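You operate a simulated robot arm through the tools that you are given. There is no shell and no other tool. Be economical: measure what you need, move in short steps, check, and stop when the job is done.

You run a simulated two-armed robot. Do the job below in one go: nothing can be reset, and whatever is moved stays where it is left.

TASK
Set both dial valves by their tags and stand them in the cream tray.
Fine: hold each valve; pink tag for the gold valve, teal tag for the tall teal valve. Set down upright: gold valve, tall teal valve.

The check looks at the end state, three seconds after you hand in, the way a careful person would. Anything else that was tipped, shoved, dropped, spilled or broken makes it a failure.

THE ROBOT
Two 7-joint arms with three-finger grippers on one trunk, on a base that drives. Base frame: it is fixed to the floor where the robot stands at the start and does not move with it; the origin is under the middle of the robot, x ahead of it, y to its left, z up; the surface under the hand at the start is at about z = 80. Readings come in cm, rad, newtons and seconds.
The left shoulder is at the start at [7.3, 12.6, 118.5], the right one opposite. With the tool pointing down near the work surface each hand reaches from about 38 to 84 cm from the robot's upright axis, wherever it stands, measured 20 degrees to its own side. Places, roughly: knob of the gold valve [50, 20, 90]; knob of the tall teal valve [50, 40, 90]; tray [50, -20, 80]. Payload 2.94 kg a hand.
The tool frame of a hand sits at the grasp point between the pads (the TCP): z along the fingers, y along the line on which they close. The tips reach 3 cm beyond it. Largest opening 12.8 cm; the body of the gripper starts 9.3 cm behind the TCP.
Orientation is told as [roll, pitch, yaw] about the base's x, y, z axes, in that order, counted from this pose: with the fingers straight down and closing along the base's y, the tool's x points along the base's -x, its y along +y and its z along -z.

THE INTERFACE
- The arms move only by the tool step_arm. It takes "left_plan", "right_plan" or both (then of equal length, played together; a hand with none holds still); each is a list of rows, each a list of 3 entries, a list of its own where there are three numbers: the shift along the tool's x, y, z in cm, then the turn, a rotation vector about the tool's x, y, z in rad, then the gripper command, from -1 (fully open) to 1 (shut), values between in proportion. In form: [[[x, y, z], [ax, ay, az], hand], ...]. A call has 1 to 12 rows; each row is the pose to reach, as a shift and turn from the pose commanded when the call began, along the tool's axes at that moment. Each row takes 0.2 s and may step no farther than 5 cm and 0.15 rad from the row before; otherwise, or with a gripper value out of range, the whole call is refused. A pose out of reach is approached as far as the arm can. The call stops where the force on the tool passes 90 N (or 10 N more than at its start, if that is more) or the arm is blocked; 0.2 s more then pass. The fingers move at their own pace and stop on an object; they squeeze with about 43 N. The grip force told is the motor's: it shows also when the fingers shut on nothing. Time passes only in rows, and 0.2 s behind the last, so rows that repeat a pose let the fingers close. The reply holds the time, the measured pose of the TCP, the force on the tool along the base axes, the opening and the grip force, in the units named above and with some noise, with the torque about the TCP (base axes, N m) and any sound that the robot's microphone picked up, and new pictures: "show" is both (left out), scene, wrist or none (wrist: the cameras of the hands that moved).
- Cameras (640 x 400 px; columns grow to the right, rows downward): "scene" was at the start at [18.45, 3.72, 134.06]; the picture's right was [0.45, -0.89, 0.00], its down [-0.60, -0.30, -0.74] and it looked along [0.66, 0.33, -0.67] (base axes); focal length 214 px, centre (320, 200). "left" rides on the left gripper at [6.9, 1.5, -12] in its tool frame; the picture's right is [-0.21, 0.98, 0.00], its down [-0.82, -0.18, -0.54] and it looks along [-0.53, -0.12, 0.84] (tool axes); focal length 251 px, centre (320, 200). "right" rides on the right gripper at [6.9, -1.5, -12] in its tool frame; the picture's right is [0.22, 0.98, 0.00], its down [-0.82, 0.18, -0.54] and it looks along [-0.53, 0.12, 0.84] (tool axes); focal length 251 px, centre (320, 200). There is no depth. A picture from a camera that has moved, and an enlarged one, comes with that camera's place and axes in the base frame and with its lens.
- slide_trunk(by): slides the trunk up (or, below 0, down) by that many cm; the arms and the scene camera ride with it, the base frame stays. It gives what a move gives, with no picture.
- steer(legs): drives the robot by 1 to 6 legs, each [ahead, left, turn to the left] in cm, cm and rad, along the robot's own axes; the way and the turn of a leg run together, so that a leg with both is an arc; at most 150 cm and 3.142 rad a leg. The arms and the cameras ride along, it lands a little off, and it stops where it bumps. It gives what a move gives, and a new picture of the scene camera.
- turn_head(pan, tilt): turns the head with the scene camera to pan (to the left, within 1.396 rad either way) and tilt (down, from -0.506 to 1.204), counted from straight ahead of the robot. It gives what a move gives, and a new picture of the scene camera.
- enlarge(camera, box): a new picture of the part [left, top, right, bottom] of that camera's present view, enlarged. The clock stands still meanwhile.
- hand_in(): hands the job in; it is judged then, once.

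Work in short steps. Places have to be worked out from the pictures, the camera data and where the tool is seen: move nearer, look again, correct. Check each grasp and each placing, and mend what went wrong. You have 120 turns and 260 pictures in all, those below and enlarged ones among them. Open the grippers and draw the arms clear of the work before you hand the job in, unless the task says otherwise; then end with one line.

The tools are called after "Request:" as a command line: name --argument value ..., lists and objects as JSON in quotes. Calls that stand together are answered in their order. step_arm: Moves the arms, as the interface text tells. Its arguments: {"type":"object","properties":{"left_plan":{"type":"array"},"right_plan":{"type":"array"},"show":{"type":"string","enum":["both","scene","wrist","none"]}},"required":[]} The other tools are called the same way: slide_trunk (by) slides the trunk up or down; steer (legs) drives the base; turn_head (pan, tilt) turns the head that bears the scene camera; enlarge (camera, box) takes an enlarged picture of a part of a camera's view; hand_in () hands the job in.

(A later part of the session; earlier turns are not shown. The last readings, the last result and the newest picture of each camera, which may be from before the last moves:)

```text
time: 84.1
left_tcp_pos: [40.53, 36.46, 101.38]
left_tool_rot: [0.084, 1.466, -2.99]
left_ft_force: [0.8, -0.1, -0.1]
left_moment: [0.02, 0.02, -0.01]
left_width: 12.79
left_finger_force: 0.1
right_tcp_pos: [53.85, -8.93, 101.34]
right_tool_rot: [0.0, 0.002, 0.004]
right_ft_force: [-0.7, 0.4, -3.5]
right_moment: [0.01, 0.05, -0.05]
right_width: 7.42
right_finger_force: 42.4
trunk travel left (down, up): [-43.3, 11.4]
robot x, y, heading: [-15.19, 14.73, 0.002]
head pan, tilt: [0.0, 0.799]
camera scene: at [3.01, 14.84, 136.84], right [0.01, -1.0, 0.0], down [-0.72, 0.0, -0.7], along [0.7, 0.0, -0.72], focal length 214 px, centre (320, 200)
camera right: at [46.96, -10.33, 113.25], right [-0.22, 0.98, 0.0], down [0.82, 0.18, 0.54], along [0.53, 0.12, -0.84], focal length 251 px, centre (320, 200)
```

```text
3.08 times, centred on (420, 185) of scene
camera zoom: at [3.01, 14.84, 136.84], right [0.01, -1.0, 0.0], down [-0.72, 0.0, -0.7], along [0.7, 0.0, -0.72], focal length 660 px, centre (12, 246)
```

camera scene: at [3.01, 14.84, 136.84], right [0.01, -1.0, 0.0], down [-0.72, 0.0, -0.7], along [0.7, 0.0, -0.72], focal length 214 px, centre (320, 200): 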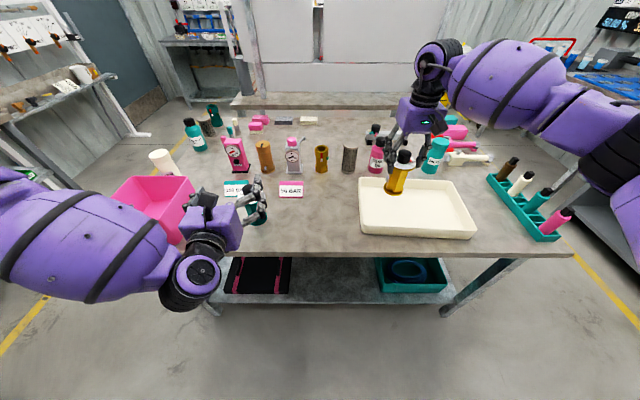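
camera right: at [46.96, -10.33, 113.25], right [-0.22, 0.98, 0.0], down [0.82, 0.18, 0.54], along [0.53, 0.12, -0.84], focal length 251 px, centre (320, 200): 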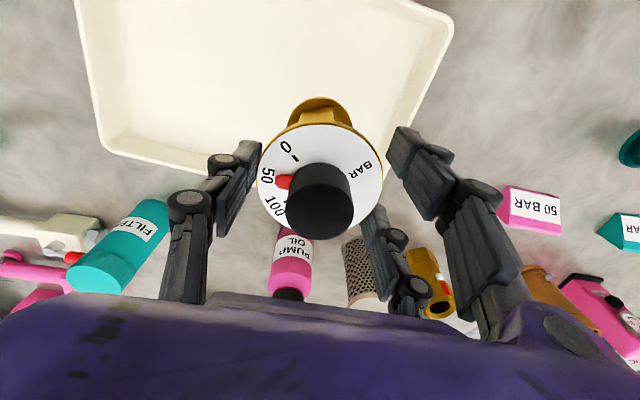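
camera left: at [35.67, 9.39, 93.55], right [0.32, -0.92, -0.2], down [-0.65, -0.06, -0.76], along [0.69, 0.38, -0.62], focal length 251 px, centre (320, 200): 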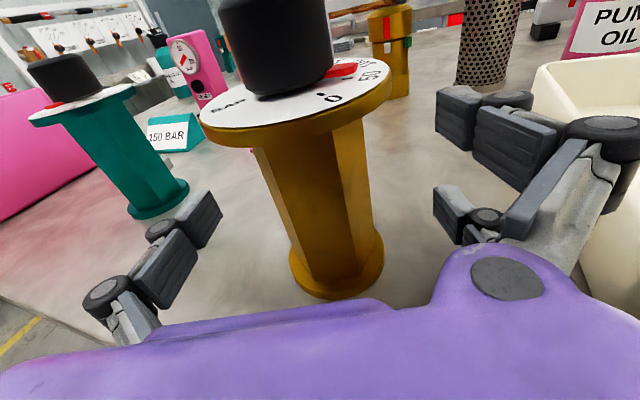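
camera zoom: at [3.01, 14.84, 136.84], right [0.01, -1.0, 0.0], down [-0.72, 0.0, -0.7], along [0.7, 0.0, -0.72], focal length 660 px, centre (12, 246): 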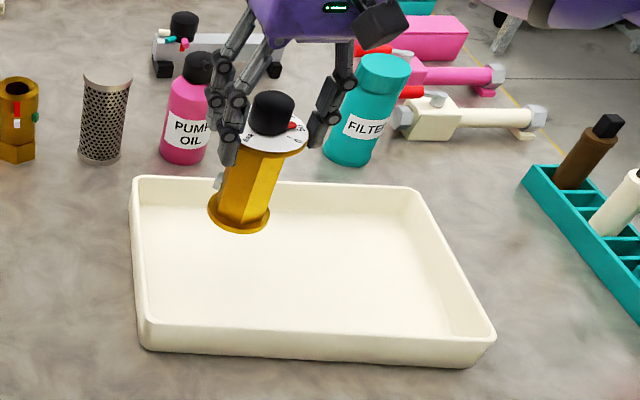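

Valve is over the tray interior. Lower 7 cm, then creep down watching the force.

Request:
step_arm --right_plan '[[[0, 0, 2], [0, 0, 0], 1], [[0, 0, 4], [0, 0, 0], 1], [[0, 0, 6], [0, 0, 0], 1], [[0, 0, 7.2], [0, 0, 0], 1], [[0, 0, 7.2], [0, 0, 0], 1]]' --show "none"

Request:
enlarge --camera "scene" --box '[340, 120, 500, 250]'

```text
time: 85.3
left_tcp_pos: [40.46, 36.53, 101.36]
left_tool_rot: [0.083, 1.465, -2.992]
left_ft_force: [-0.4, -0.7, 0.4]
left_moment: [0.02, 0.01, 0.02]
left_width: 12.81
left_finger_force: 0.1
right_tcp_pos: [53.87, -8.68, 94.11]
right_tool_rot: [0.001, 0.004, 0.0]
right_ft_force: [0.2, -0.1, -3.3]
right_moment: [0.0, 0.01, -0.01]
right_width: 7.44
right_finger_force: 42.3
trunk travel left (down, up): [-43.3, 11.4]
robot x, y, heading: [-15.06, 14.53, 0.001]
head pan, tilt: [0.0, 0.799]
```

```text
3.08 times, centred on (420, 185) of scene
camera zoom: at [3.01, 14.81, 136.84], right [0.01, -1.0, 0.0], down [-0.72, 0.0, -0.7], along [0.7, 0.0, -0.72], focal length 660 px, centre (12, 246)
```

zoom: 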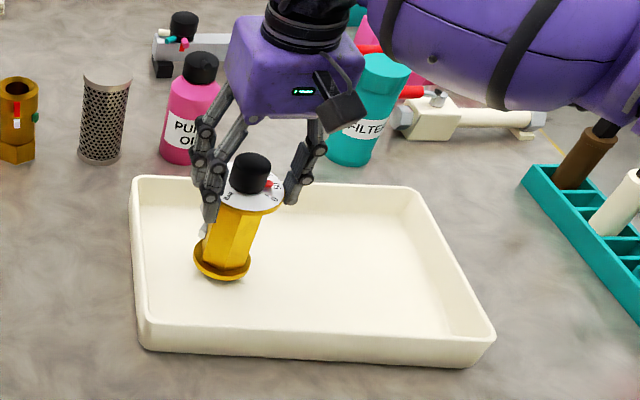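

Still hanging (−3.3 N). Creep down in small steps until the load transfers.

Request:
step_arm --right_plan '[[[0, 0, 0.3], [0, 0, 0], 1], [[0, 0, 0.6], [0, 0, 0], 1], [[0, 0, 0.9], [0, 0, 0], 1], [[0, 0, 0.9], [0, 0, 0], 1]]' --show "none"

```text
time: 86.3
left_tcp_pos: [40.55, 36.52, 101.34]
left_tool_rot: [0.082, 1.464, -2.99]
left_ft_force: [-0.2, 0.3, -0.2]
left_moment: [0.01, -0.03, 0.02]
left_width: 12.82
left_finger_force: 0.0
right_tcp_pos: [53.95, -8.82, 93.04]
right_tool_rot: [0.001, 0.001, 0.0]
right_ft_force: [0.2, -0.3, -3.4]
right_moment: [-0.01, 0.06, 0.03]
right_width: 7.42
right_finger_force: 43.1
trunk travel left (down, up): [-43.3, 11.4]
robot x, y, heading: [-14.93, 14.9, 0.005]
head pan, tilt: [0.0, 0.799]
```

Request:
step_arm --right_plan '[[[0, 0, 0.2], [0, 0, 0], 1], [[0, 0, 0.4], [0, 0, 0], 1], [[0, 0, 0.4], [0, 0, 0], 1]]' --show "none"

```text
time: 87.1
left_tcp_pos: [40.45, 36.59, 101.59]
left_tool_rot: [0.084, 1.464, -2.99]
left_ft_force: [-0.5, 0.6, -0.3]
left_moment: [-0.03, 0.0, -0.02]
left_width: 12.78
left_finger_force: 0.1
right_tcp_pos: [53.93, -8.72, 92.87]
right_tool_rot: [0.0, 0.001, 0.0]
right_ft_force: [-0.2, -1.1, 5.1]
right_moment: [-0.03, 0.28, 0.02]
right_width: 7.45
right_finger_force: 42.9
trunk travel left (down, up): [-43.3, 11.4]
robot x, y, heading: [-14.92, 14.47, 0.008]
head pan, tilt: [0.0, 0.799]
```

Contact made (force reversed to +5 N). Open and lift straight up.

Request:
step_arm --right_plan '[[[0, 0, 0], [0, 0, 0], -0.3], [[0, 0, 0], [0, 0, 0], -1], [[0, 0, 0], [0, 0, 0], -1], [[0, 0, 0], [0, 0, 0], -1], [[0, 0, -3], [0, 0, 0], -1], [[0, 0, -7], [0, 0, 0], -1], [[0, 0, -11], [0, 0, 0], -1], [[0, 0, -11], [0, 0, 0], -1]]'

Request:
enlarge --camera "scene" --box '[340, 130, 460, 250]'

Request:
enlarge --camera "right" --box '[270, 75, 370, 175]'

```text
time: 88.9
left_tcp_pos: [40.46, 36.42, 101.43]
left_tool_rot: [0.08, 1.464, -2.992]
left_ft_force: [-0.6, -0.2, 0.6]
left_moment: [0.03, -0.04, -0.02]
left_width: 12.78
left_finger_force: 0.0
right_tcp_pos: [53.89, -8.87, 103.62]
right_tool_rot: [0.0, 0.002, -0.001]
right_ft_force: [-0.7, -0.3, -1.2]
right_moment: [0.0, 0.04, 0.03]
right_width: 12.81
right_finger_force: 0.0
trunk travel left (down, up): [-43.3, 11.4]
robot x, y, heading: [-14.75, 14.82, 0.004]
head pan, tilt: [0.0, 0.799]
camera scene: at [3.01, 14.79, 136.83], right [0.01, -1.0, 0.0], down [-0.72, 0.0, -0.7], along [0.7, 0.0, -0.72], focal length 214 px, centre (320, 200)
camera right: at [46.98, -10.42, 115.51], right [-0.21, 0.98, 0.0], down [0.82, 0.18, 0.54], along [0.53, 0.12, -0.84], focal length 251 px, centre (320, 200)
```

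scene: 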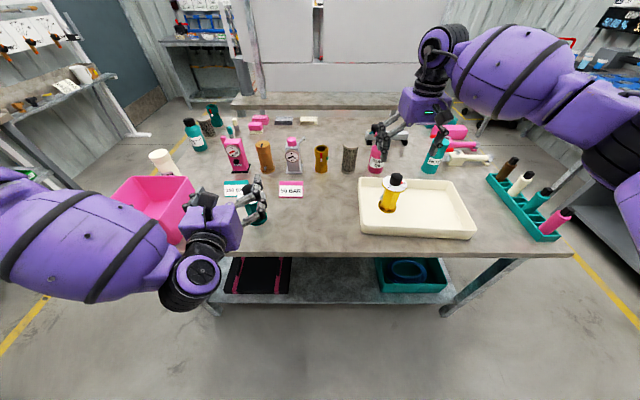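
right: 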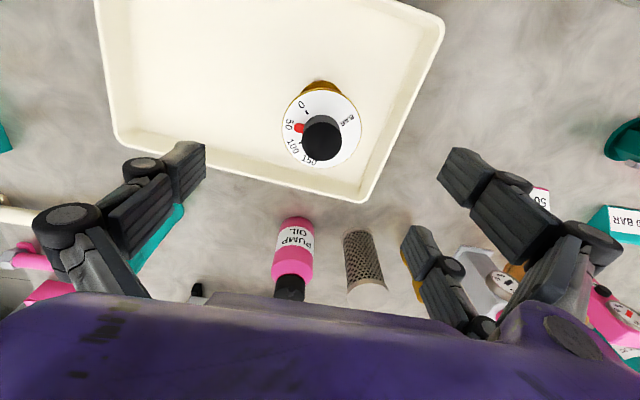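

```text
3.33 times, centred on (400, 190) of scene
camera zoom: at [3.01, 14.79, 136.83], right [0.01, -1.0, 0.0], down [-0.72, 0.0, -0.7], along [0.7, 0.0, -0.72], focal length 715 px, centre (53, 233)
```

zoom: 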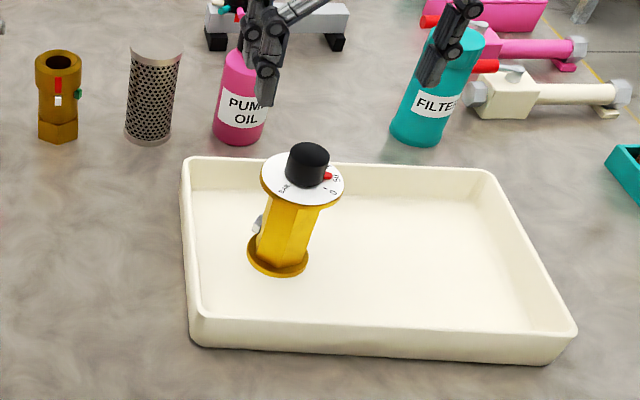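

```text
4.00 times, centred on (320, 125) of right
camera zoom: at [46.98, -10.42, 115.51], right [-0.21, 0.98, 0.0], down [0.82, 0.18, 0.54], along [0.53, 0.12, -0.84], focal length 1006 px, centre (320, 500)
```

zoom: 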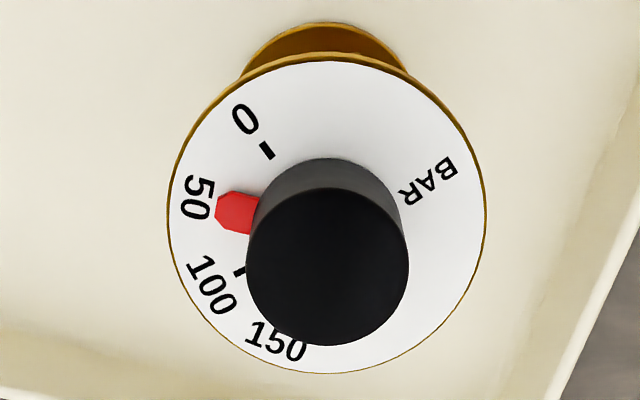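

Gold stands upright in the tray reading 50. Now teal (zero mark at ~184°). I'll reproduce the hold geometry that seated well on gold (zero mark = approach + 210°), so approach ≈ −26°. I raise the right hand, then reposition the base with heading −0.53.

Request:
step_arm --right_plan '[[[3, 2, -4], [0, 0, 0], -1], [[6, 4, -8], [0, 0, 0], -1], [[8, 6, -10], [0, 0, 0], -1]]' --show "none"

Request:
steer --legs '[[-7, 0, 0], [0, 35.8, 0], [0, 0, -0.53]]'

Request:
enlarge --camera "left" --box '[0, 0, 640, 400]'

```text
refused: row 1 steps farther than a row can; nothing moved
```

```text
time: 94.7
left_tcp_pos: [36.74, 41.48, 101.46]
left_tool_rot: [0.082, 1.463, 2.764]
left_ft_force: [0.8, 0.1, -0.2]
left_moment: [0.01, 0.04, 0.02]
left_width: 12.79
left_finger_force: 0.1
right_tcp_pos: [25.47, -4.42, 103.46]
right_tool_rot: [-0.001, 0.002, -0.527]
right_ft_force: [1.3, 0.5, 0.3]
right_moment: [-0.03, 0.01, -0.02]
right_width: 12.77
right_finger_force: 0.0
trunk travel left (down, up): [-43.3, 11.4]
robot x, y, heading: [-22.47, 50.84, -0.52]
head pan, tilt: [0.0, 0.799]
camera scene: at [-6.59, 41.7, 136.84], right [-0.5, -0.87, 0.0], down [-0.62, 0.36, -0.7], along [0.6, -0.35, -0.72], focal length 214 px, centre (320, 200)
```

scene: 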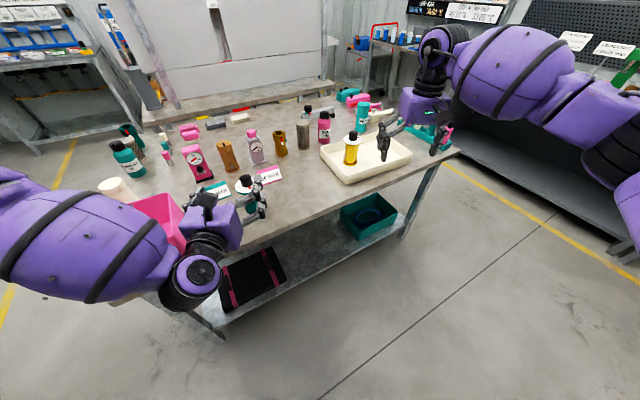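

```text
1.00 times, centred on (320, 200) of left (not enlarged: the box is as wide or as high as the picture)
camera zoom: at [26.14, 45.24, 109.55], right [-0.45, -0.87, -0.2], down [-0.48, 0.43, -0.76], along [0.75, -0.25, -0.62], focal length 251 px, centre (320, 200)
```

zoom: 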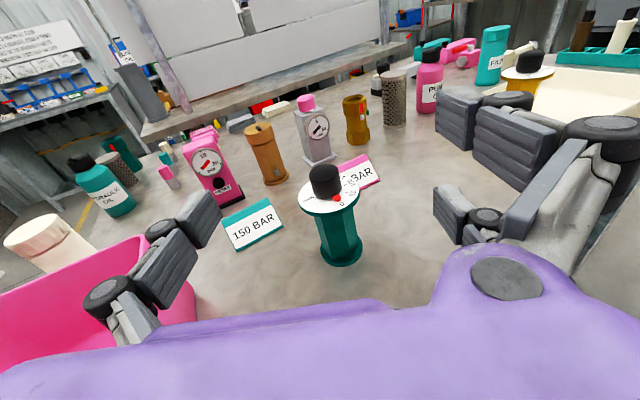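

In position with approach −26.4°. Teal is about 13 cm ahead. I lower the trunk 16 cm and inspect.

Request:
slide_trunk --by -16

Request:
enlarge --camera "left" --box '[160, 0, 480, 240]'

Request:
enlarge --camera "scene" --box '[180, 130, 340, 280]'

```text
time: 96.5
left_tcp_pos: [36.78, 41.57, 85.38]
left_tool_rot: [0.086, 1.467, 2.767]
left_ft_force: [-0.1, 0.1, 0.3]
left_moment: [0.01, 0.0, -0.01]
left_width: 12.82
left_finger_force: 0.1
right_tcp_pos: [25.59, -4.36, 87.69]
right_tool_rot: [-0.001, 0.001, -0.528]
right_ft_force: [0.5, 0.5, -0.2]
right_moment: [0.01, -0.01, 0.01]
right_width: 12.8
right_finger_force: 0.1
trunk travel left (down, up): [-27.3, 27.4]
robot x, y, heading: [-21.99, 50.51, -0.52]
head pan, tilt: [0.0, 0.799]
```

```text
1.67 times, centred on (320, 120) of left
camera zoom: at [26.12, 45.26, 93.59], right [-0.45, -0.87, -0.2], down [-0.48, 0.43, -0.76], along [0.75, -0.25, -0.61], focal length 419 px, centre (320, 333)
```

zoom: 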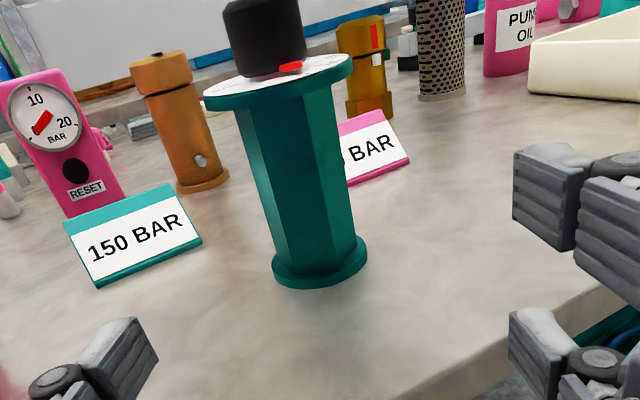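

```text
2.67 times, centred on (260, 205) of scene
camera zoom: at [-2.78, 39.52, 120.59], right [-0.5, -0.87, 0.0], down [-0.62, 0.36, -0.7], along [0.6, -0.35, -0.72], focal length 572 px, centre (480, 187)
```

zoom: 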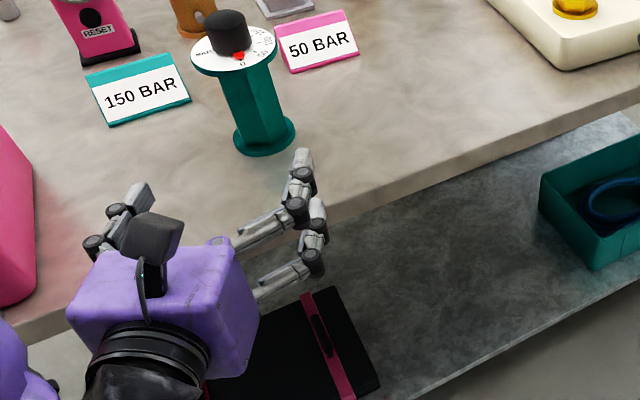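

The right hand must be raised before driving. I also zoom on the teal body to see how its faces lie.

Request:
step_arm --right_plan '[[[0, 0, -4.5], [0, 0, 0], -1], [[0, 0, -9], [0, 0, 0], -1], [[0, 0, -13.5], [0, 0, 0], -1], [[0, 0, -17], [0, 0, 0], -1]]' --show "none"

Request:
enlarge --camera "left" --box '[255, 30, 355, 180]'

Request:
enlarge --camera "scene" --box '[245, 130, 305, 200]'

```text
time: 97.5
left_tcp_pos: [36.65, 41.75, 85.44]
left_tool_rot: [0.085, 1.465, 2.769]
left_ft_force: [0.5, 0.7, -0.2]
left_moment: [0.03, -0.02, -0.04]
left_width: 12.78
left_finger_force: 0.0
right_tcp_pos: [25.53, -4.24, 104.61]
right_tool_rot: [0.001, 0.0, -0.527]
right_ft_force: [-0.5, 0.8, 0.1]
right_moment: [-0.03, 0.01, 0.01]
right_width: 12.78
right_finger_force: 0.0
trunk travel left (down, up): [-27.3, 27.4]
robot x, y, heading: [-22.08, 50.82, -0.521]
head pan, tilt: [0.0, 0.799]
```

```text
2.67 times, centred on (305, 105) of left
camera zoom: at [26.11, 45.3, 93.57], right [-0.45, -0.87, -0.2], down [-0.48, 0.43, -0.76], along [0.75, -0.25, -0.61], focal length 670 px, centre (360, 453)
```

zoom: 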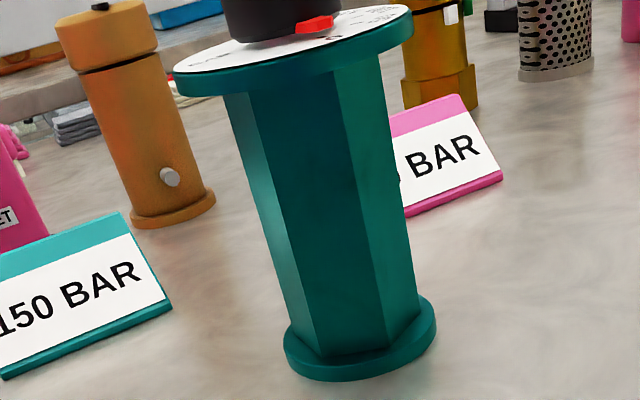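

```text
5.71 times, centred on (275, 165) of scene
camera zoom: at [-2.81, 39.57, 120.6], right [-0.5, -0.87, 0.0], down [-0.62, 0.36, -0.7], along [0.6, -0.35, -0.72], focal length 1226 px, centre (577, 400)
```

zoom: 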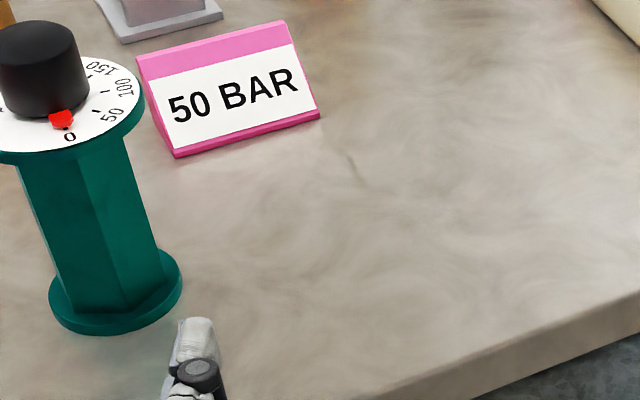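

On gold, the stable hold had hex corners nested at the pads, with the nub pointing away. The teal equivalent is azimuth −30°, shifted 1.5 cm left. I adjust, drive 8 cm forward, and check.

Request:
step_arm --left_plan '[[[0, -0.5, 0], [-0.022, 0, 0.002], -1], [[0, -1, 0], [-0.044, 0, 0.005], -1], [[0, -1.5, 0], [-0.065, 0, 0.007], -1], [[0, -1.5, 0], [-0.065, 0, 0.007], -1]]' --show "none"

Request:
steer --legs '[[7.5, 0, 0]]'

Request:
enlarge --camera "left" --box '[120, 0, 520, 250]'

```text
time: 98.5
left_tcp_pos: [37.62, 43.0, 85.37]
left_tool_rot: [0.082, 1.465, 2.699]
left_ft_force: [-0.5, 1.4, 0.2]
left_moment: [0.01, -0.02, 0.0]
left_width: 12.79
left_finger_force: 0.1
right_tcp_pos: [25.63, -4.35, 104.45]
right_tool_rot: [0.0, 0.002, -0.527]
right_ft_force: [-0.9, 0.7, -0.1]
right_moment: [-0.03, -0.01, 0.03]
right_width: 12.8
right_finger_force: 0.0
trunk travel left (down, up): [-27.3, 27.4]
robot x, y, heading: [-22.1, 50.77, -0.529]
head pan, tilt: [0.0, 0.799]
```

```text
time: 99.5
left_tcp_pos: [44.05, 39.23, 85.38]
left_tool_rot: [0.084, 1.462, 2.699]
left_ft_force: [0.7, 0.0, -0.8]
left_moment: [-0.01, -0.01, -0.02]
left_width: 12.81
left_finger_force: 0.1
right_tcp_pos: [32.13, -8.1, 104.42]
right_tool_rot: [0.001, 0.001, -0.525]
right_ft_force: [0.3, -0.6, -0.2]
right_moment: [0.02, 0.04, 0.0]
right_width: 12.8
right_finger_force: 0.0
trunk travel left (down, up): [-27.3, 27.4]
robot x, y, heading: [-15.7, 46.65, -0.521]
head pan, tilt: [0.0, 0.799]
camera scene: at [3.83, 35.73, 120.57], right [-0.5, -0.87, 0.0], down [-0.62, 0.36, -0.7], along [0.6, -0.35, -0.72], focal length 214 px, centre (320, 200)
```

scene: 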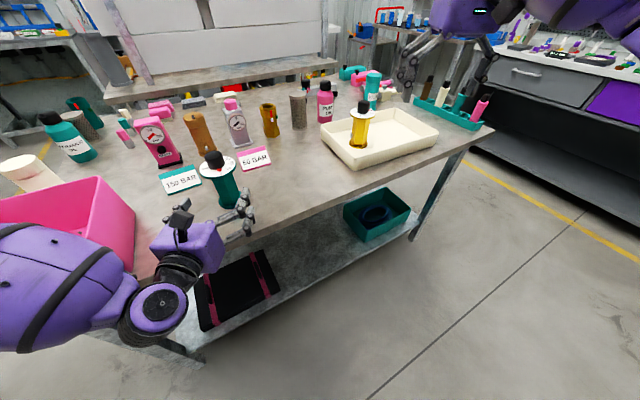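

```text
1.60 times, centred on (320, 125) of left
camera zoom: at [33.7, 43.58, 93.49], right [-0.51, -0.84, -0.2], down [-0.45, 0.46, -0.76], along [0.73, -0.29, -0.62], focal length 402 px, centre (320, 320)
```

zoom: 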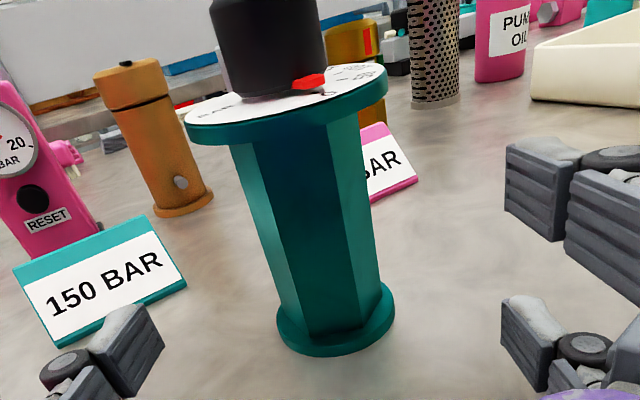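

Aligned dead-centre. Drive the remaining 5.8 cm.

Request:
steer --legs '[[5.7, 0, 0]]'

Request:
enlarge --camera "left" --box '[0, 0, 640, 400]'

```text
time: 100.5
left_tcp_pos: [48.86, 36.1, 85.54]
left_tool_rot: [0.073, 1.47, 2.69]
left_ft_force: [-0.3, 0.6, -0.7]
left_moment: [-0.03, -0.02, -0.05]
left_width: 12.79
left_finger_force: 0.0
right_tcp_pos: [36.81, -11.16, 104.51]
right_tool_rot: [0.001, -0.001, -0.527]
right_ft_force: [0.1, -0.5, -0.8]
right_moment: [0.02, 0.01, 0.0]
right_width: 12.79
right_finger_force: 0.0
trunk travel left (down, up): [-27.3, 27.4]
robot x, y, heading: [-10.59, 43.99, -0.518]
head pan, tilt: [0.0, 0.799]
camera scene: at [8.53, 32.74, 120.61], right [-0.5, -0.87, 0.0], down [-0.62, 0.36, -0.7], along [0.61, -0.35, -0.72], focal length 214 px, centre (320, 200)
```

scene: 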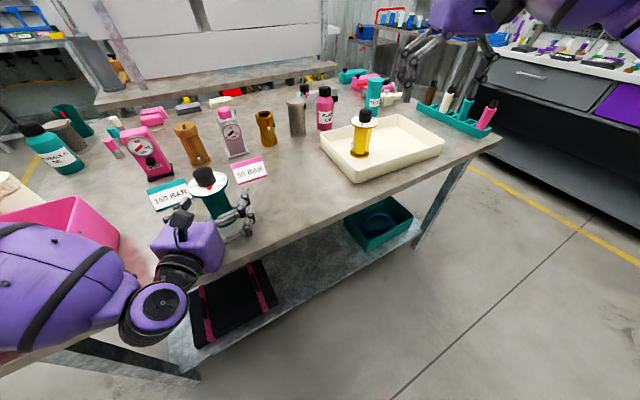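

```text
1.00 times, centred on (320, 200) of left (not enlarged: the box is as wide or as high as the picture)
camera zoom: at [38.48, 40.52, 93.69], right [-0.51, -0.84, -0.21], down [-0.45, 0.46, -0.76], along [0.73, -0.3, -0.61], focal length 251 px, centre (320, 200)
```

zoom: 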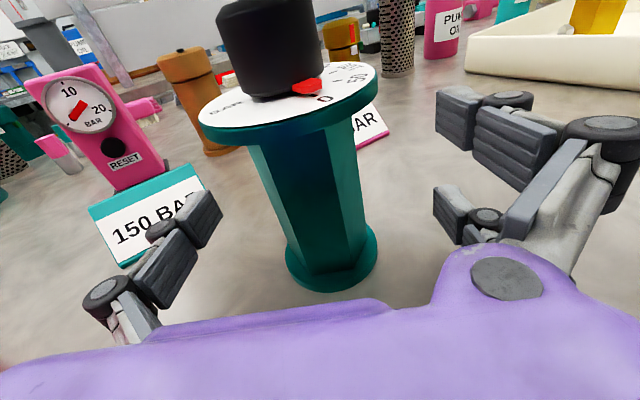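

The left wrist pose shifted slightly, so I check whether the forearm is close to the pink box.

Request:
turn_head --pan 0.6 --tilt 0.8

```text
time: 101.5
left_tcp_pos: [48.88, 36.1, 85.71]
left_tool_rot: [0.079, 1.469, 2.693]
left_ft_force: [-0.3, 0.3, -0.5]
left_moment: [-0.03, 0.01, -0.01]
left_width: 12.82
left_finger_force: 0.0
right_tcp_pos: [36.95, -11.11, 104.61]
right_tool_rot: [0.001, -0.001, -0.526]
right_ft_force: [0.3, 0.8, 0.8]
right_moment: [0.0, 0.01, -0.01]
right_width: 12.78
right_finger_force: 0.1
trunk travel left (down, up): [-27.3, 27.4]
robot x, y, heading: [-10.63, 43.98, -0.52]
head pan, tilt: [0.6, 0.799]
camera scene: at [9.58, 37.41, 120.61], right [0.08, -1.0, 0.0], down [-0.71, -0.05, -0.7], along [0.7, 0.05, -0.72], focal length 214 px, centre (320, 200)
```

scene: 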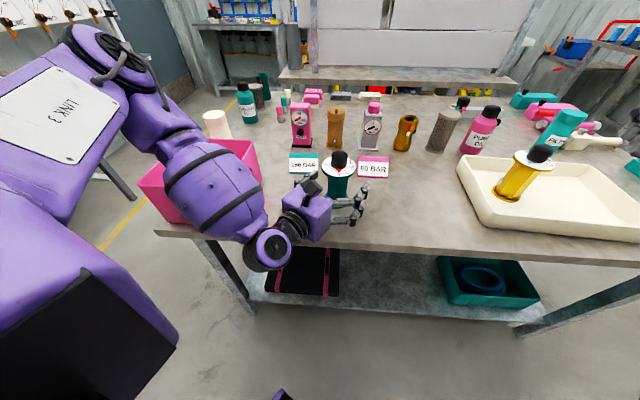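

Request:
enlarge --camera "scene" --box '[110, 110, 310, 270]'

```text
2.50 times, centred on (210, 190) of scene
camera zoom: at [9.58, 37.41, 120.61], right [0.08, -1.0, 0.0], down [-0.71, -0.05, -0.7], along [0.7, 0.05, -0.72], focal length 536 px, centre (595, 225)
```

zoom: 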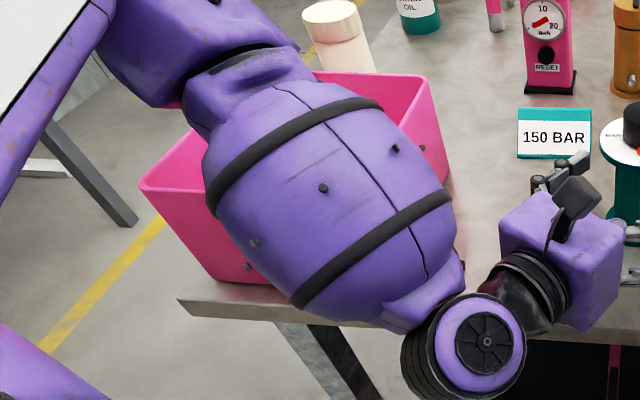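

The left forearm is lying over the pink box, perhaps touching, so holding teal here is risky. I'll back straight out the way I came, then move teal by its rim to the open spot where gold stood and hold it there.

Request:
steer --legs '[[-14, 0, 0]]'

Request:
slide_trunk --by 16

Request:
enlarge --camera "scene" --box '[60, 80, 400, 300]'

```text
time: 102.8
left_tcp_pos: [36.75, 43.18, 85.56]
left_tool_rot: [0.095, 1.47, 2.706]
left_ft_force: [-1.0, -0.3, 0.7]
left_moment: [-0.01, 0.01, -0.02]
left_width: 12.78
left_finger_force: 0.0
right_tcp_pos: [24.68, -4.06, 104.55]
right_tool_rot: [0.0, 0.001, -0.529]
right_ft_force: [-1.0, 0.3, -0.7]
right_moment: [-0.01, 0.02, 0.0]
right_width: 12.77
right_finger_force: 0.3
trunk travel left (down, up): [-27.3, 27.4]
robot x, y, heading: [-23.3, 51.29, -0.525]
head pan, tilt: [0.6, 0.799]
camera scene: at [-2.52, 44.59, 120.59], right [0.08, -1.0, 0.0], down [-0.71, -0.05, -0.7], along [0.7, 0.05, -0.72], focal length 214 px, centre (320, 200)
```

scene: 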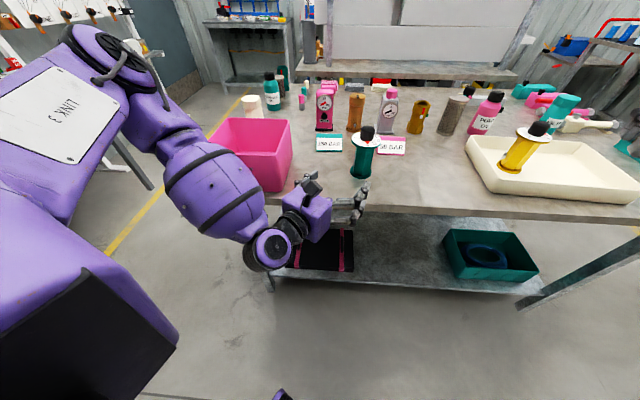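

```text
time: 104.7
left_tcp_pos: [36.83, 43.14, 101.42]
left_tool_rot: [0.088, 1.466, 2.701]
left_ft_force: [-0.8, -0.2, 0.7]
left_moment: [0.01, 0.0, -0.01]
left_width: 12.81
left_finger_force: 0.1
right_tcp_pos: [24.76, -3.97, 120.46]
right_tool_rot: [0.0, 0.004, -0.528]
right_ft_force: [0.0, -0.1, -0.2]
right_moment: [-0.01, -0.01, -0.01]
right_width: 12.77
right_finger_force: 0.1
trunk travel left (down, up): [-43.3, 11.4]
robot x, y, heading: [-22.8, 51.14, -0.52]
head pan, tilt: [0.6, 0.799]
```

```text
1.82 times, centred on (230, 190) of scene
camera zoom: at [-6.25, 46.75, 136.83], right [0.08, -1.0, 0.0], down [-0.71, -0.05, -0.7], along [0.69, 0.05, -0.72], focal length 390 px, centre (484, 218)
```

zoom: 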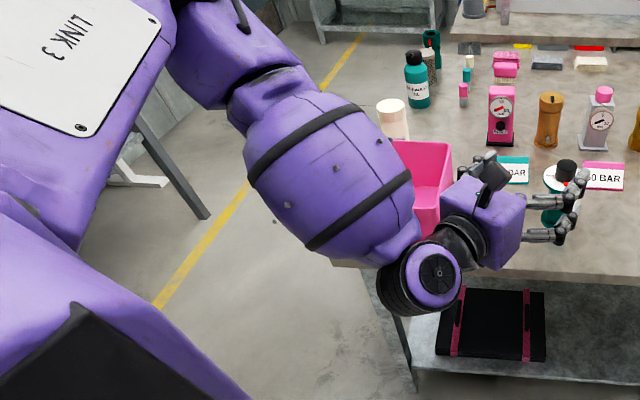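

Backed out. I drive to face the teal valve with heading 0, which also gives a clear look at the pink box.

Request:
steer --legs '[[22.8, -18, 0], [0, 0, 0.52]]'

Request:
enlarge --camera "scene" --box '[0, 100, 320, 300]'

```text
time: 108.4
left_tcp_pos: [43.58, 47.12, 101.55]
left_tool_rot: [0.095, 1.468, -3.051]
left_ft_force: [-0.3, 0.6, -0.4]
left_moment: [0.0, 0.04, 0.02]
left_width: 12.8
left_finger_force: 0.1
right_tcp_pos: [56.76, 0.28, 120.48]
right_tool_rot: [-0.001, 0.002, -0.003]
right_ft_force: [-0.2, -0.9, -0.5]
right_moment: [0.04, -0.01, -0.01]
right_width: 12.8
right_finger_force: 0.0
trunk travel left (down, up): [-43.3, 11.4]
robot x, y, heading: [-12.41, 24.14, 0.002]
head pan, tilt: [0.6, 0.799]
camera scene: at [4.45, 28.66, 136.84], right [0.57, -0.82, 0.0], down [-0.59, -0.41, -0.7], along [0.57, 0.39, -0.72], focal length 214 px, centre (320, 200)
```

scene: 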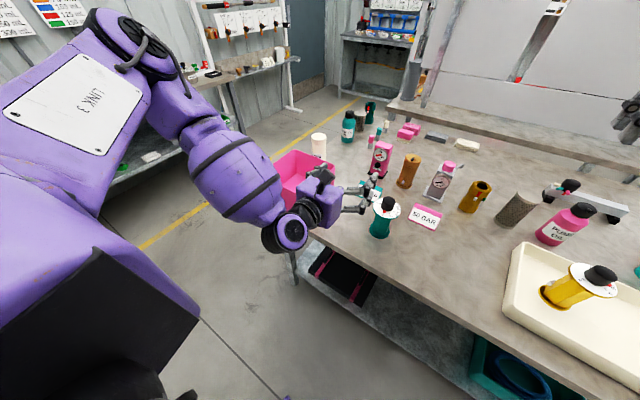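

```text
2.00 times, centred on (160, 200) of scene
camera zoom: at [4.45, 28.66, 136.84], right [0.57, -0.82, 0.0], down [-0.59, -0.41, -0.7], along [0.57, 0.39, -0.72], focal length 429 px, centre (640, 200)
```

zoom: 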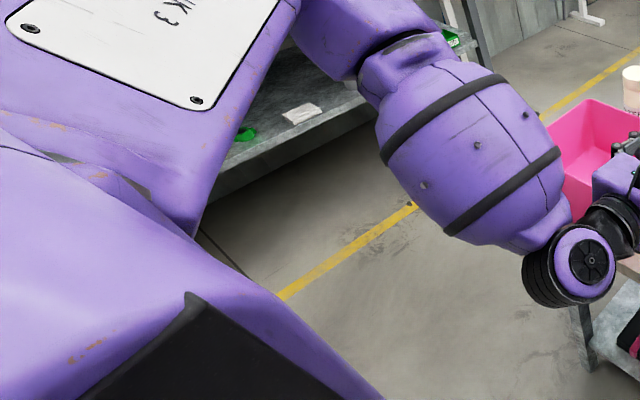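

I shift the base 9 cm left so the left hand is clear of the teal valve, and swing the right hand over toward teal.

Request:
steer --legs '[[0, 9, 0]]'

Request:
step_arm --right_plan '[[[1.2, 4, 1], [0, 0, 0], -1], [[2.4, 8, 2], [0, 0, 0], -1], [[3.6, 12, 3], [0, 0, 0], -1], [[4.8, 16, 4], [0, 0, 0], -1], [[6, 20, 6], [0, 0, 0], -1], [[7.2, 24, 9], [0, 0, 0], -1], [[8, 27, 12], [0, 0, 0], -1], [[8, 27, 15], [0, 0, 0], -1]]'

Request:
turn_head --pan 0.2 --tilt 0.8

```text
time: 109.8
left_tcp_pos: [43.44, 56.11, 101.5]
left_tool_rot: [0.094, 1.468, -3.048]
left_ft_force: [-0.4, -1.0, 0.0]
left_moment: [0.03, 0.0, -0.01]
left_width: 12.8
left_finger_force: 0.1
right_tcp_pos: [56.86, 9.15, 120.67]
right_tool_rot: [0.0, 0.002, -0.003]
right_ft_force: [-0.4, 0.7, -1.0]
right_moment: [-0.01, -0.03, 0.01]
right_width: 12.83
right_finger_force: 0.0
trunk travel left (down, up): [-43.3, 11.4]
robot x, y, heading: [-12.04, 33.17, 0.005]
head pan, tilt: [0.6, 0.799]
camera scene: at [4.44, 37.55, 136.84], right [0.57, -0.82, 0.0], down [-0.59, -0.41, -0.7], along [0.57, 0.4, -0.72], focal length 214 px, centre (320, 200)
```

scene: 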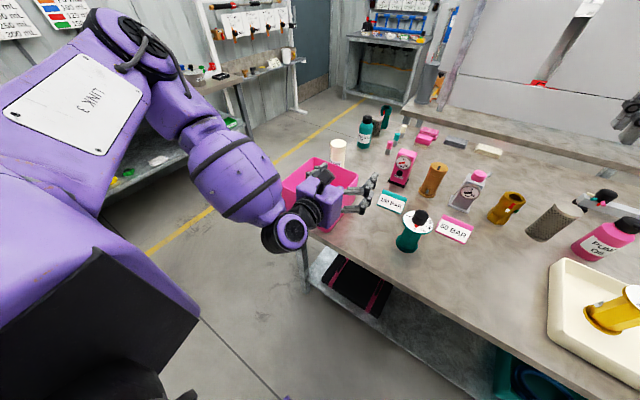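

```text
refused: row 6 steps farther than a row can; nothing moved
```

```text
time: 110.7
left_tcp_pos: [43.42, 56.08, 101.59]
left_tool_rot: [0.095, 1.468, -3.048]
left_ft_force: [0.6, -0.3, -1.6]
left_moment: [0.02, 0.04, 0.0]
left_width: 12.78
left_finger_force: 0.0
right_tcp_pos: [56.8, 9.3, 120.51]
right_tool_rot: [0.0, 0.002, -0.004]
right_ft_force: [0.1, 0.3, 0.2]
right_moment: [-0.05, -0.01, -0.03]
right_width: 12.83
right_finger_force: 0.1
trunk travel left (down, up): [-43.3, 11.4]
robot x, y, heading: [-12.08, 33.32, -0.002]
head pan, tilt: [0.201, 0.799]
camera scene: at [5.69, 34.61, 136.84], right [0.2, -0.98, 0.0], down [-0.7, -0.14, -0.7], along [0.68, 0.14, -0.72], focal length 214 px, centre (320, 200)
```

scene: 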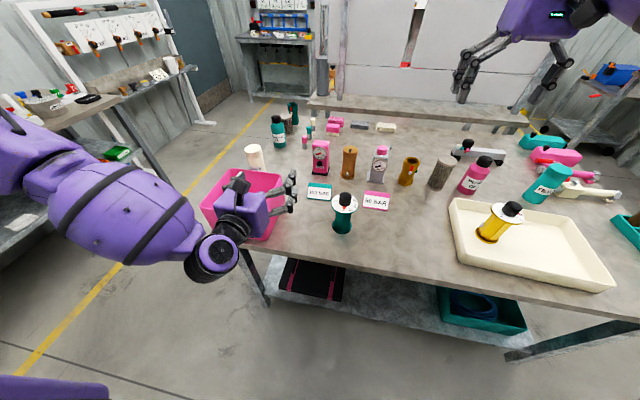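

The pink box's near corner is at (39, 58.5), its original place, so it wasn't moved. Now the right hand to above teal, in smaller steps.

Request:
step_arm --right_plan '[[[1.2, 4, 1], [0, 0, 0], -1], [[2.4, 8, 2], [0, 0, 0], -1], [[3.6, 12, 3], [0, 0, 0], -1], [[4.8, 16, 4], [0, 0, 0], -1], [[6, 20, 5], [0, 0, 0], -1], [[7.2, 24, 6.5], [0, 0, 0], -1], [[8, 27, 9], [0, 0, 0], -1], [[8, 27, 12], [0, 0, 0], -1], [[8, 27, 15], [0, 0, 0], -1], [[8, 27, 15], [0, 0, 0], -1]]' --show "wrist"

Request:
enlarge --camera "right" --box '[265, 70, 375, 170]'

```text
time: 112.9
left_tcp_pos: [43.5, 56.07, 101.49]
left_tool_rot: [0.096, 1.468, -3.049]
left_ft_force: [1.2, 0.3, -0.1]
left_moment: [0.04, -0.01, 0.0]
left_width: 12.81
left_finger_force: 0.0
right_tcp_pos: [48.9, 36.35, 105.48]
right_tool_rot: [0.001, 0.002, -0.004]
right_ft_force: [-0.7, -0.5, -0.4]
right_moment: [-0.02, -0.01, -0.02]
right_width: 12.8
right_finger_force: 0.0
trunk travel left (down, up): [-43.3, 11.4]
robot x, y, heading: [-12.24, 33.14, 0.001]
head pan, tilt: [0.201, 0.799]
camera right: at [41.88, 34.79, 117.43], right [-0.21, 0.98, 0.0], down [0.82, 0.18, 0.54], along [0.53, 0.12, -0.84], focal length 251 px, centre (320, 200)
```

right: 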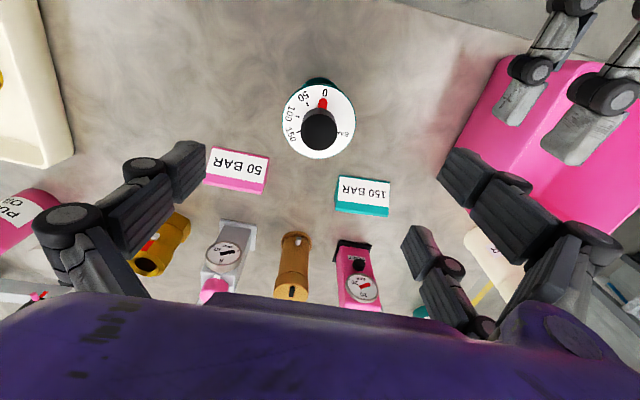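

```text
4.00 times, centred on (320, 120) of right
camera zoom: at [41.88, 34.79, 117.43], right [-0.21, 0.98, 0.0], down [0.82, 0.18, 0.54], along [0.53, 0.12, -0.84], focal length 1006 px, centre (320, 520)
```

zoom: 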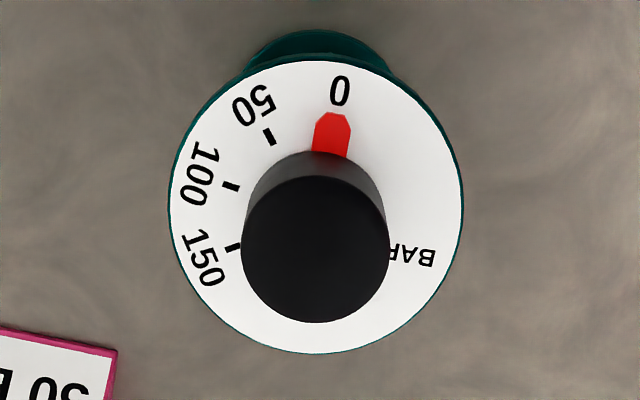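

Centre (49.1, 36.4). Descend to rim height and grip.

Request:
step_arm --right_plan '[[[-0.2, -0.1, 4], [0, 0, 0], -1], [[-0.2, -0.1, 8], [0, 0, 0], -1], [[-0.2, -0.1, 11], [0, 0, 0], -1], [[-0.2, -0.1, 13.1], [0, 0, 0], -1], [[-0.2, -0.1, 13.1], [0, 0, 0], -1], [[-0.2, -0.1, 13.1], [0, 0, 0], -0.3], [[-0.2, -0.1, 13.1], [0, 0, 0], -0.1], [[-0.2, -0.1, 13.1], [0, 0, 0], 0.2], [[-0.2, -0.1, 13.1], [0, 0, 0], 1], [[-0.2, -0.1, 13.1], [0, 0, 0], 1]]' --show "none"

Request:
enlarge --camera "scene" --box '[260, 130, 420, 260]'

```text
time: 115.1
left_tcp_pos: [43.62, 56.05, 101.5]
left_tool_rot: [0.093, 1.469, -3.051]
left_ft_force: [1.2, 0.6, 0.4]
left_moment: [0.01, -0.01, 0.02]
left_width: 12.77
left_finger_force: 0.0
right_tcp_pos: [49.14, 36.26, 92.39]
right_tool_rot: [0.001, 0.002, -0.005]
right_ft_force: [-0.1, -1.2, 0.4]
right_moment: [-0.05, -0.06, 0.0]
right_width: 7.34
right_finger_force: 43.6
trunk travel left (down, up): [-43.3, 11.4]
robot x, y, heading: [-11.94, 32.93, -0.002]
head pan, tilt: [0.201, 0.799]
```

```text
3.08 times, centred on (340, 195) of scene
camera zoom: at [5.69, 34.6, 136.84], right [0.2, -0.98, 0.0], down [-0.7, -0.14, -0.7], along [0.68, 0.14, -0.72], focal length 660 px, centre (258, 215)
```

zoom: 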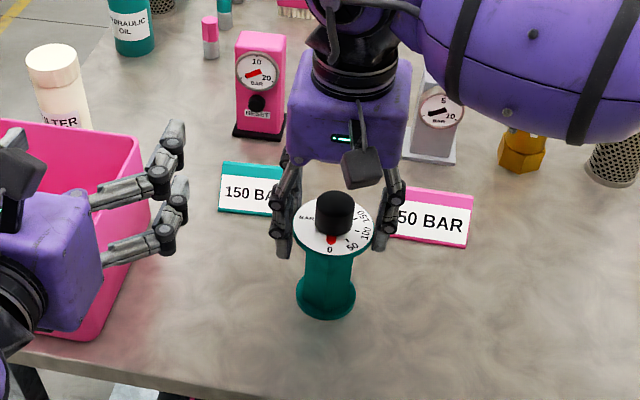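

Rim gripped at 7.34. Lift 4 cm, carry to (46.5, 14.5) with a 30° counter-clockwise turn so the later hold can come in straight ahead, and lower back to the table.

Request:
step_arm --right_plan '[[[0, 0, -1.5], [0, 0, 0], 1], [[0, 0, -4], [0, 0, 0], 1], [[0.3, -3, -4], [0, 0, -0.065], 1], [[0.6, -6, -4], [0, 0, -0.13], 1], [[0.9, -9, -4], [0, 0, -0.195], 1], [[1.2, -12, -4], [0, 0, -0.26], 1], [[1.6, -15, -4], [0, 0, -0.325], 1], [[2.0, -18, -4], [0, 0, -0.39], 1], [[2.4, -20.5, -4], [0, 0, -0.455], 1], [[2.6, -21.8, -4], [0, 0, -0.52], 1], [[2.6, -21.8, -2], [0, 0, -0.52], 1], [[2.6, -21.8, -0.5], [0, 0, -0.52], 1]]' --show "scene"

```text
time: 117.7
left_tcp_pos: [43.42, 56.04, 101.52]
left_tool_rot: [0.091, 1.468, -3.051]
left_ft_force: [0.0, -0.7, -0.8]
left_moment: [0.01, 0.02, -0.02]
left_width: 12.81
left_finger_force: 0.0
right_tcp_pos: [46.51, 14.43, 92.9]
right_tool_rot: [0.002, -0.001, 0.516]
right_ft_force: [0.2, 0.1, -4.4]
right_moment: [-0.04, 0.01, 0.02]
right_width: 7.32
right_finger_force: 42.8
trunk travel left (down, up): [-43.3, 11.4]
robot x, y, heading: [-11.46, 32.82, 0.004]
head pan, tilt: [0.201, 0.799]
camera scene: at [5.74, 34.6, 136.83], right [0.2, -0.98, 0.0], down [-0.7, -0.14, -0.7], along [0.68, 0.14, -0.72], focal length 214 px, centre (320, 200)
```

scene: 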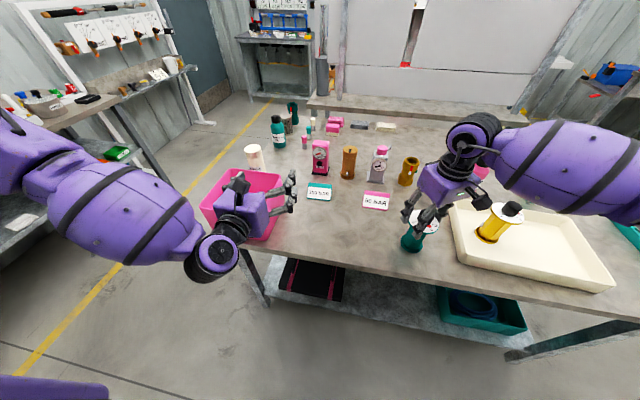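

Lower the last half centimetre, release, and rise.

Request:
step_arm --right_plan '[[[0, 0, 0.3], [0, 0, 0], 1], [[0, 0, 0.6], [0, 0, 0], 1], [[0, 0, 0.6], [0, 0, 0], 1], [[0, 0, 0.6], [0, 0, 0], -0.3], [[0, 0, 0.6], [0, 0, 0], -1], [[0, 0, 0.6], [0, 0, 0], -1], [[0, 0, 0.6], [0, 0, 0], -1], [[0, 0, -3], [0, 0, 0], -1], [[0, 0, -7.5], [0, 0, 0], -1], [[0, 0, -12], [0, 0, 0], -1], [[0, 0, -16], [0, 0, 0], -1]]' --show "wrist"

Request:
enlarge --camera "right" --box '[265, 80, 375, 180]'

```text
time: 120.1
left_tcp_pos: [43.43, 56.07, 101.42]
left_tool_rot: [0.1, 1.468, -3.045]
left_ft_force: [0.3, -0.4, 0.1]
left_moment: [-0.02, 0.0, -0.03]
left_width: 12.78
left_finger_force: 0.1
right_tcp_pos: [46.39, 14.43, 108.91]
right_tool_rot: [-0.001, 0.003, 0.516]
right_ft_force: [-0.5, -0.7, -0.4]
right_moment: [-0.02, -0.01, -0.02]
right_width: 12.82
right_finger_force: 0.1
trunk travel left (down, up): [-43.3, 11.4]
robot x, y, heading: [-12.46, 32.92, 0.001]
head pan, tilt: [0.201, 0.799]
camera right: at [41.1, 9.66, 120.92], right [-0.67, 0.74, 0.0], down [0.63, 0.56, 0.54], along [0.4, 0.36, -0.84], focal length 251 px, centre (320, 200)
```

right: 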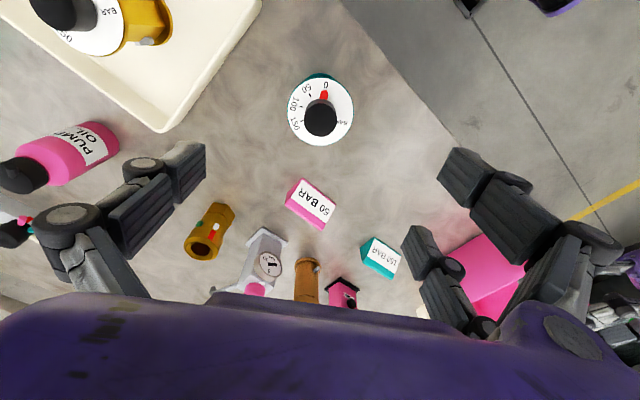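

```text
4.00 times, centred on (320, 130) of right
camera zoom: at [41.1, 9.66, 120.92], right [-0.67, 0.74, 0.0], down [0.63, 0.56, 0.54], along [0.4, 0.36, -0.84], focal length 1006 px, centre (320, 480)
```

zoom: 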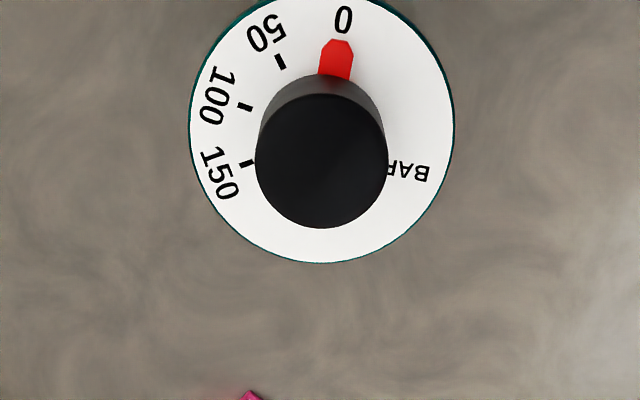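

Teal stands at (46.4, 14.5), zero at ~214°. Now I drive back and right so the left hand lines up in front of it, and raise the right hand.

Request:
steer --legs '[[-10, 0, 0], [0, -41.4, 0]]'

Request:
step_arm --right_plan '[[[0, 0, -3], [0, 0, 0], -1], [[0, 0, -6], [0, 0, 0], -1], [[0, 0, -9], [0, 0, 0], -1], [[0, 0, -10], [0, 0, 0], -1]]' --show "none"

Request:
slide_trunk --by -16

Request:
enlarge --camera "left" --box '[160, 0, 480, 240]'

```text
time: 125.0
left_tcp_pos: [33.27, 14.95, 101.45]
left_tool_rot: [0.095, 1.467, -3.05]
left_ft_force: [-0.2, -1.0, 0.6]
left_moment: [-0.01, -0.02, 0.01]
left_width: 12.79
left_finger_force: 0.0
right_tcp_pos: [36.39, -26.82, 108.93]
right_tool_rot: [-0.001, 0.0, 0.519]
right_ft_force: [0.4, -0.1, 0.5]
right_moment: [0.03, -0.02, -0.02]
right_width: 12.79
right_finger_force: 0.2
trunk travel left (down, up): [-43.3, 11.4]
robot x, y, heading: [-21.93, -7.67, 0.002]
head pan, tilt: [0.201, 0.799]
camera scene: at [-4.44, -6.52, 136.84], right [0.2, -0.98, 0.0], down [-0.7, -0.14, -0.7], along [0.68, 0.14, -0.72], focal length 214 px, centre (320, 200)
```

scene: 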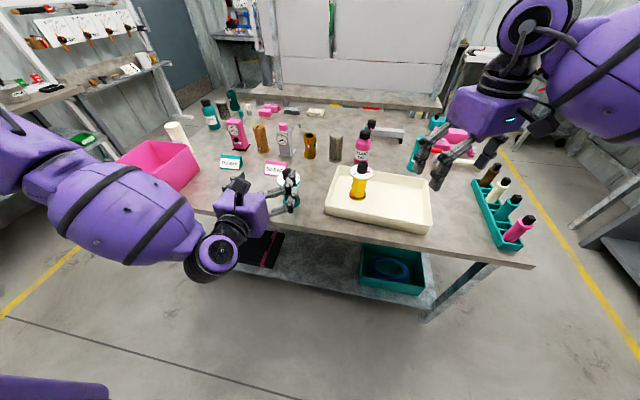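

```text
time: 126.0
left_tcp_pos: [33.27, 14.89, 101.52]
left_tool_rot: [0.093, 1.467, -3.047]
left_ft_force: [-0.7, -0.1, 0.5]
left_moment: [-0.01, 0.01, 0.02]
left_width: 12.83
left_finger_force: 0.0
right_tcp_pos: [36.2, -26.66, 118.89]
right_tool_rot: [0.001, 0.002, 0.517]
right_ft_force: [0.5, -0.5, 0.0]
right_moment: [0.03, -0.03, -0.02]
right_width: 12.79
right_finger_force: 0.0
trunk travel left (down, up): [-43.3, 11.4]
robot x, y, heading: [-22.63, -8.12, 0.001]
head pan, tilt: [0.201, 0.799]
```

```text
time: 127.8
left_tcp_pos: [33.27, 14.82, 85.67]
left_tool_rot: [0.096, 1.469, -3.048]
left_ft_force: [-0.7, 0.0, 0.5]
left_moment: [-0.01, -0.01, 0.04]
left_width: 12.8
left_finger_force: 0.0
right_tcp_pos: [36.23, -26.7, 103.06]
right_tool_rot: [0.001, 0.0, 0.518]
right_ft_force: [0.4, -0.7, -0.1]
right_moment: [0.0, 0.03, -0.02]
right_width: 12.82
right_finger_force: 0.1
trunk travel left (down, up): [-27.3, 27.4]
robot x, y, heading: [-22.19, -8.28, 0.004]
head pan, tilt: [0.201, 0.799]
```

```text
1.67 times, centred on (320, 120) of left
camera zoom: at [22.14, 13.53, 93.64], right [-0.02, -0.98, -0.2], down [-0.62, 0.17, -0.76], along [0.78, 0.11, -0.61], focal length 419 px, centre (320, 333)
```

zoom: 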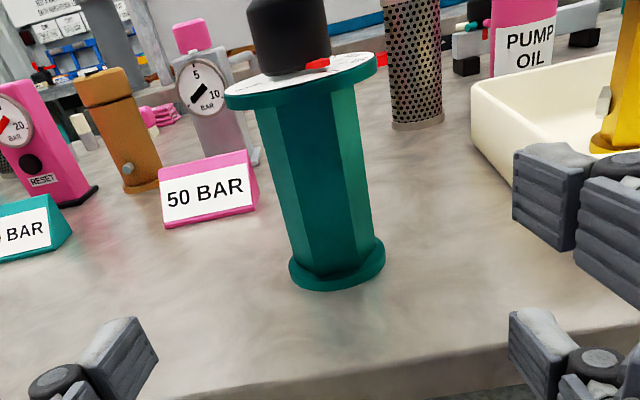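

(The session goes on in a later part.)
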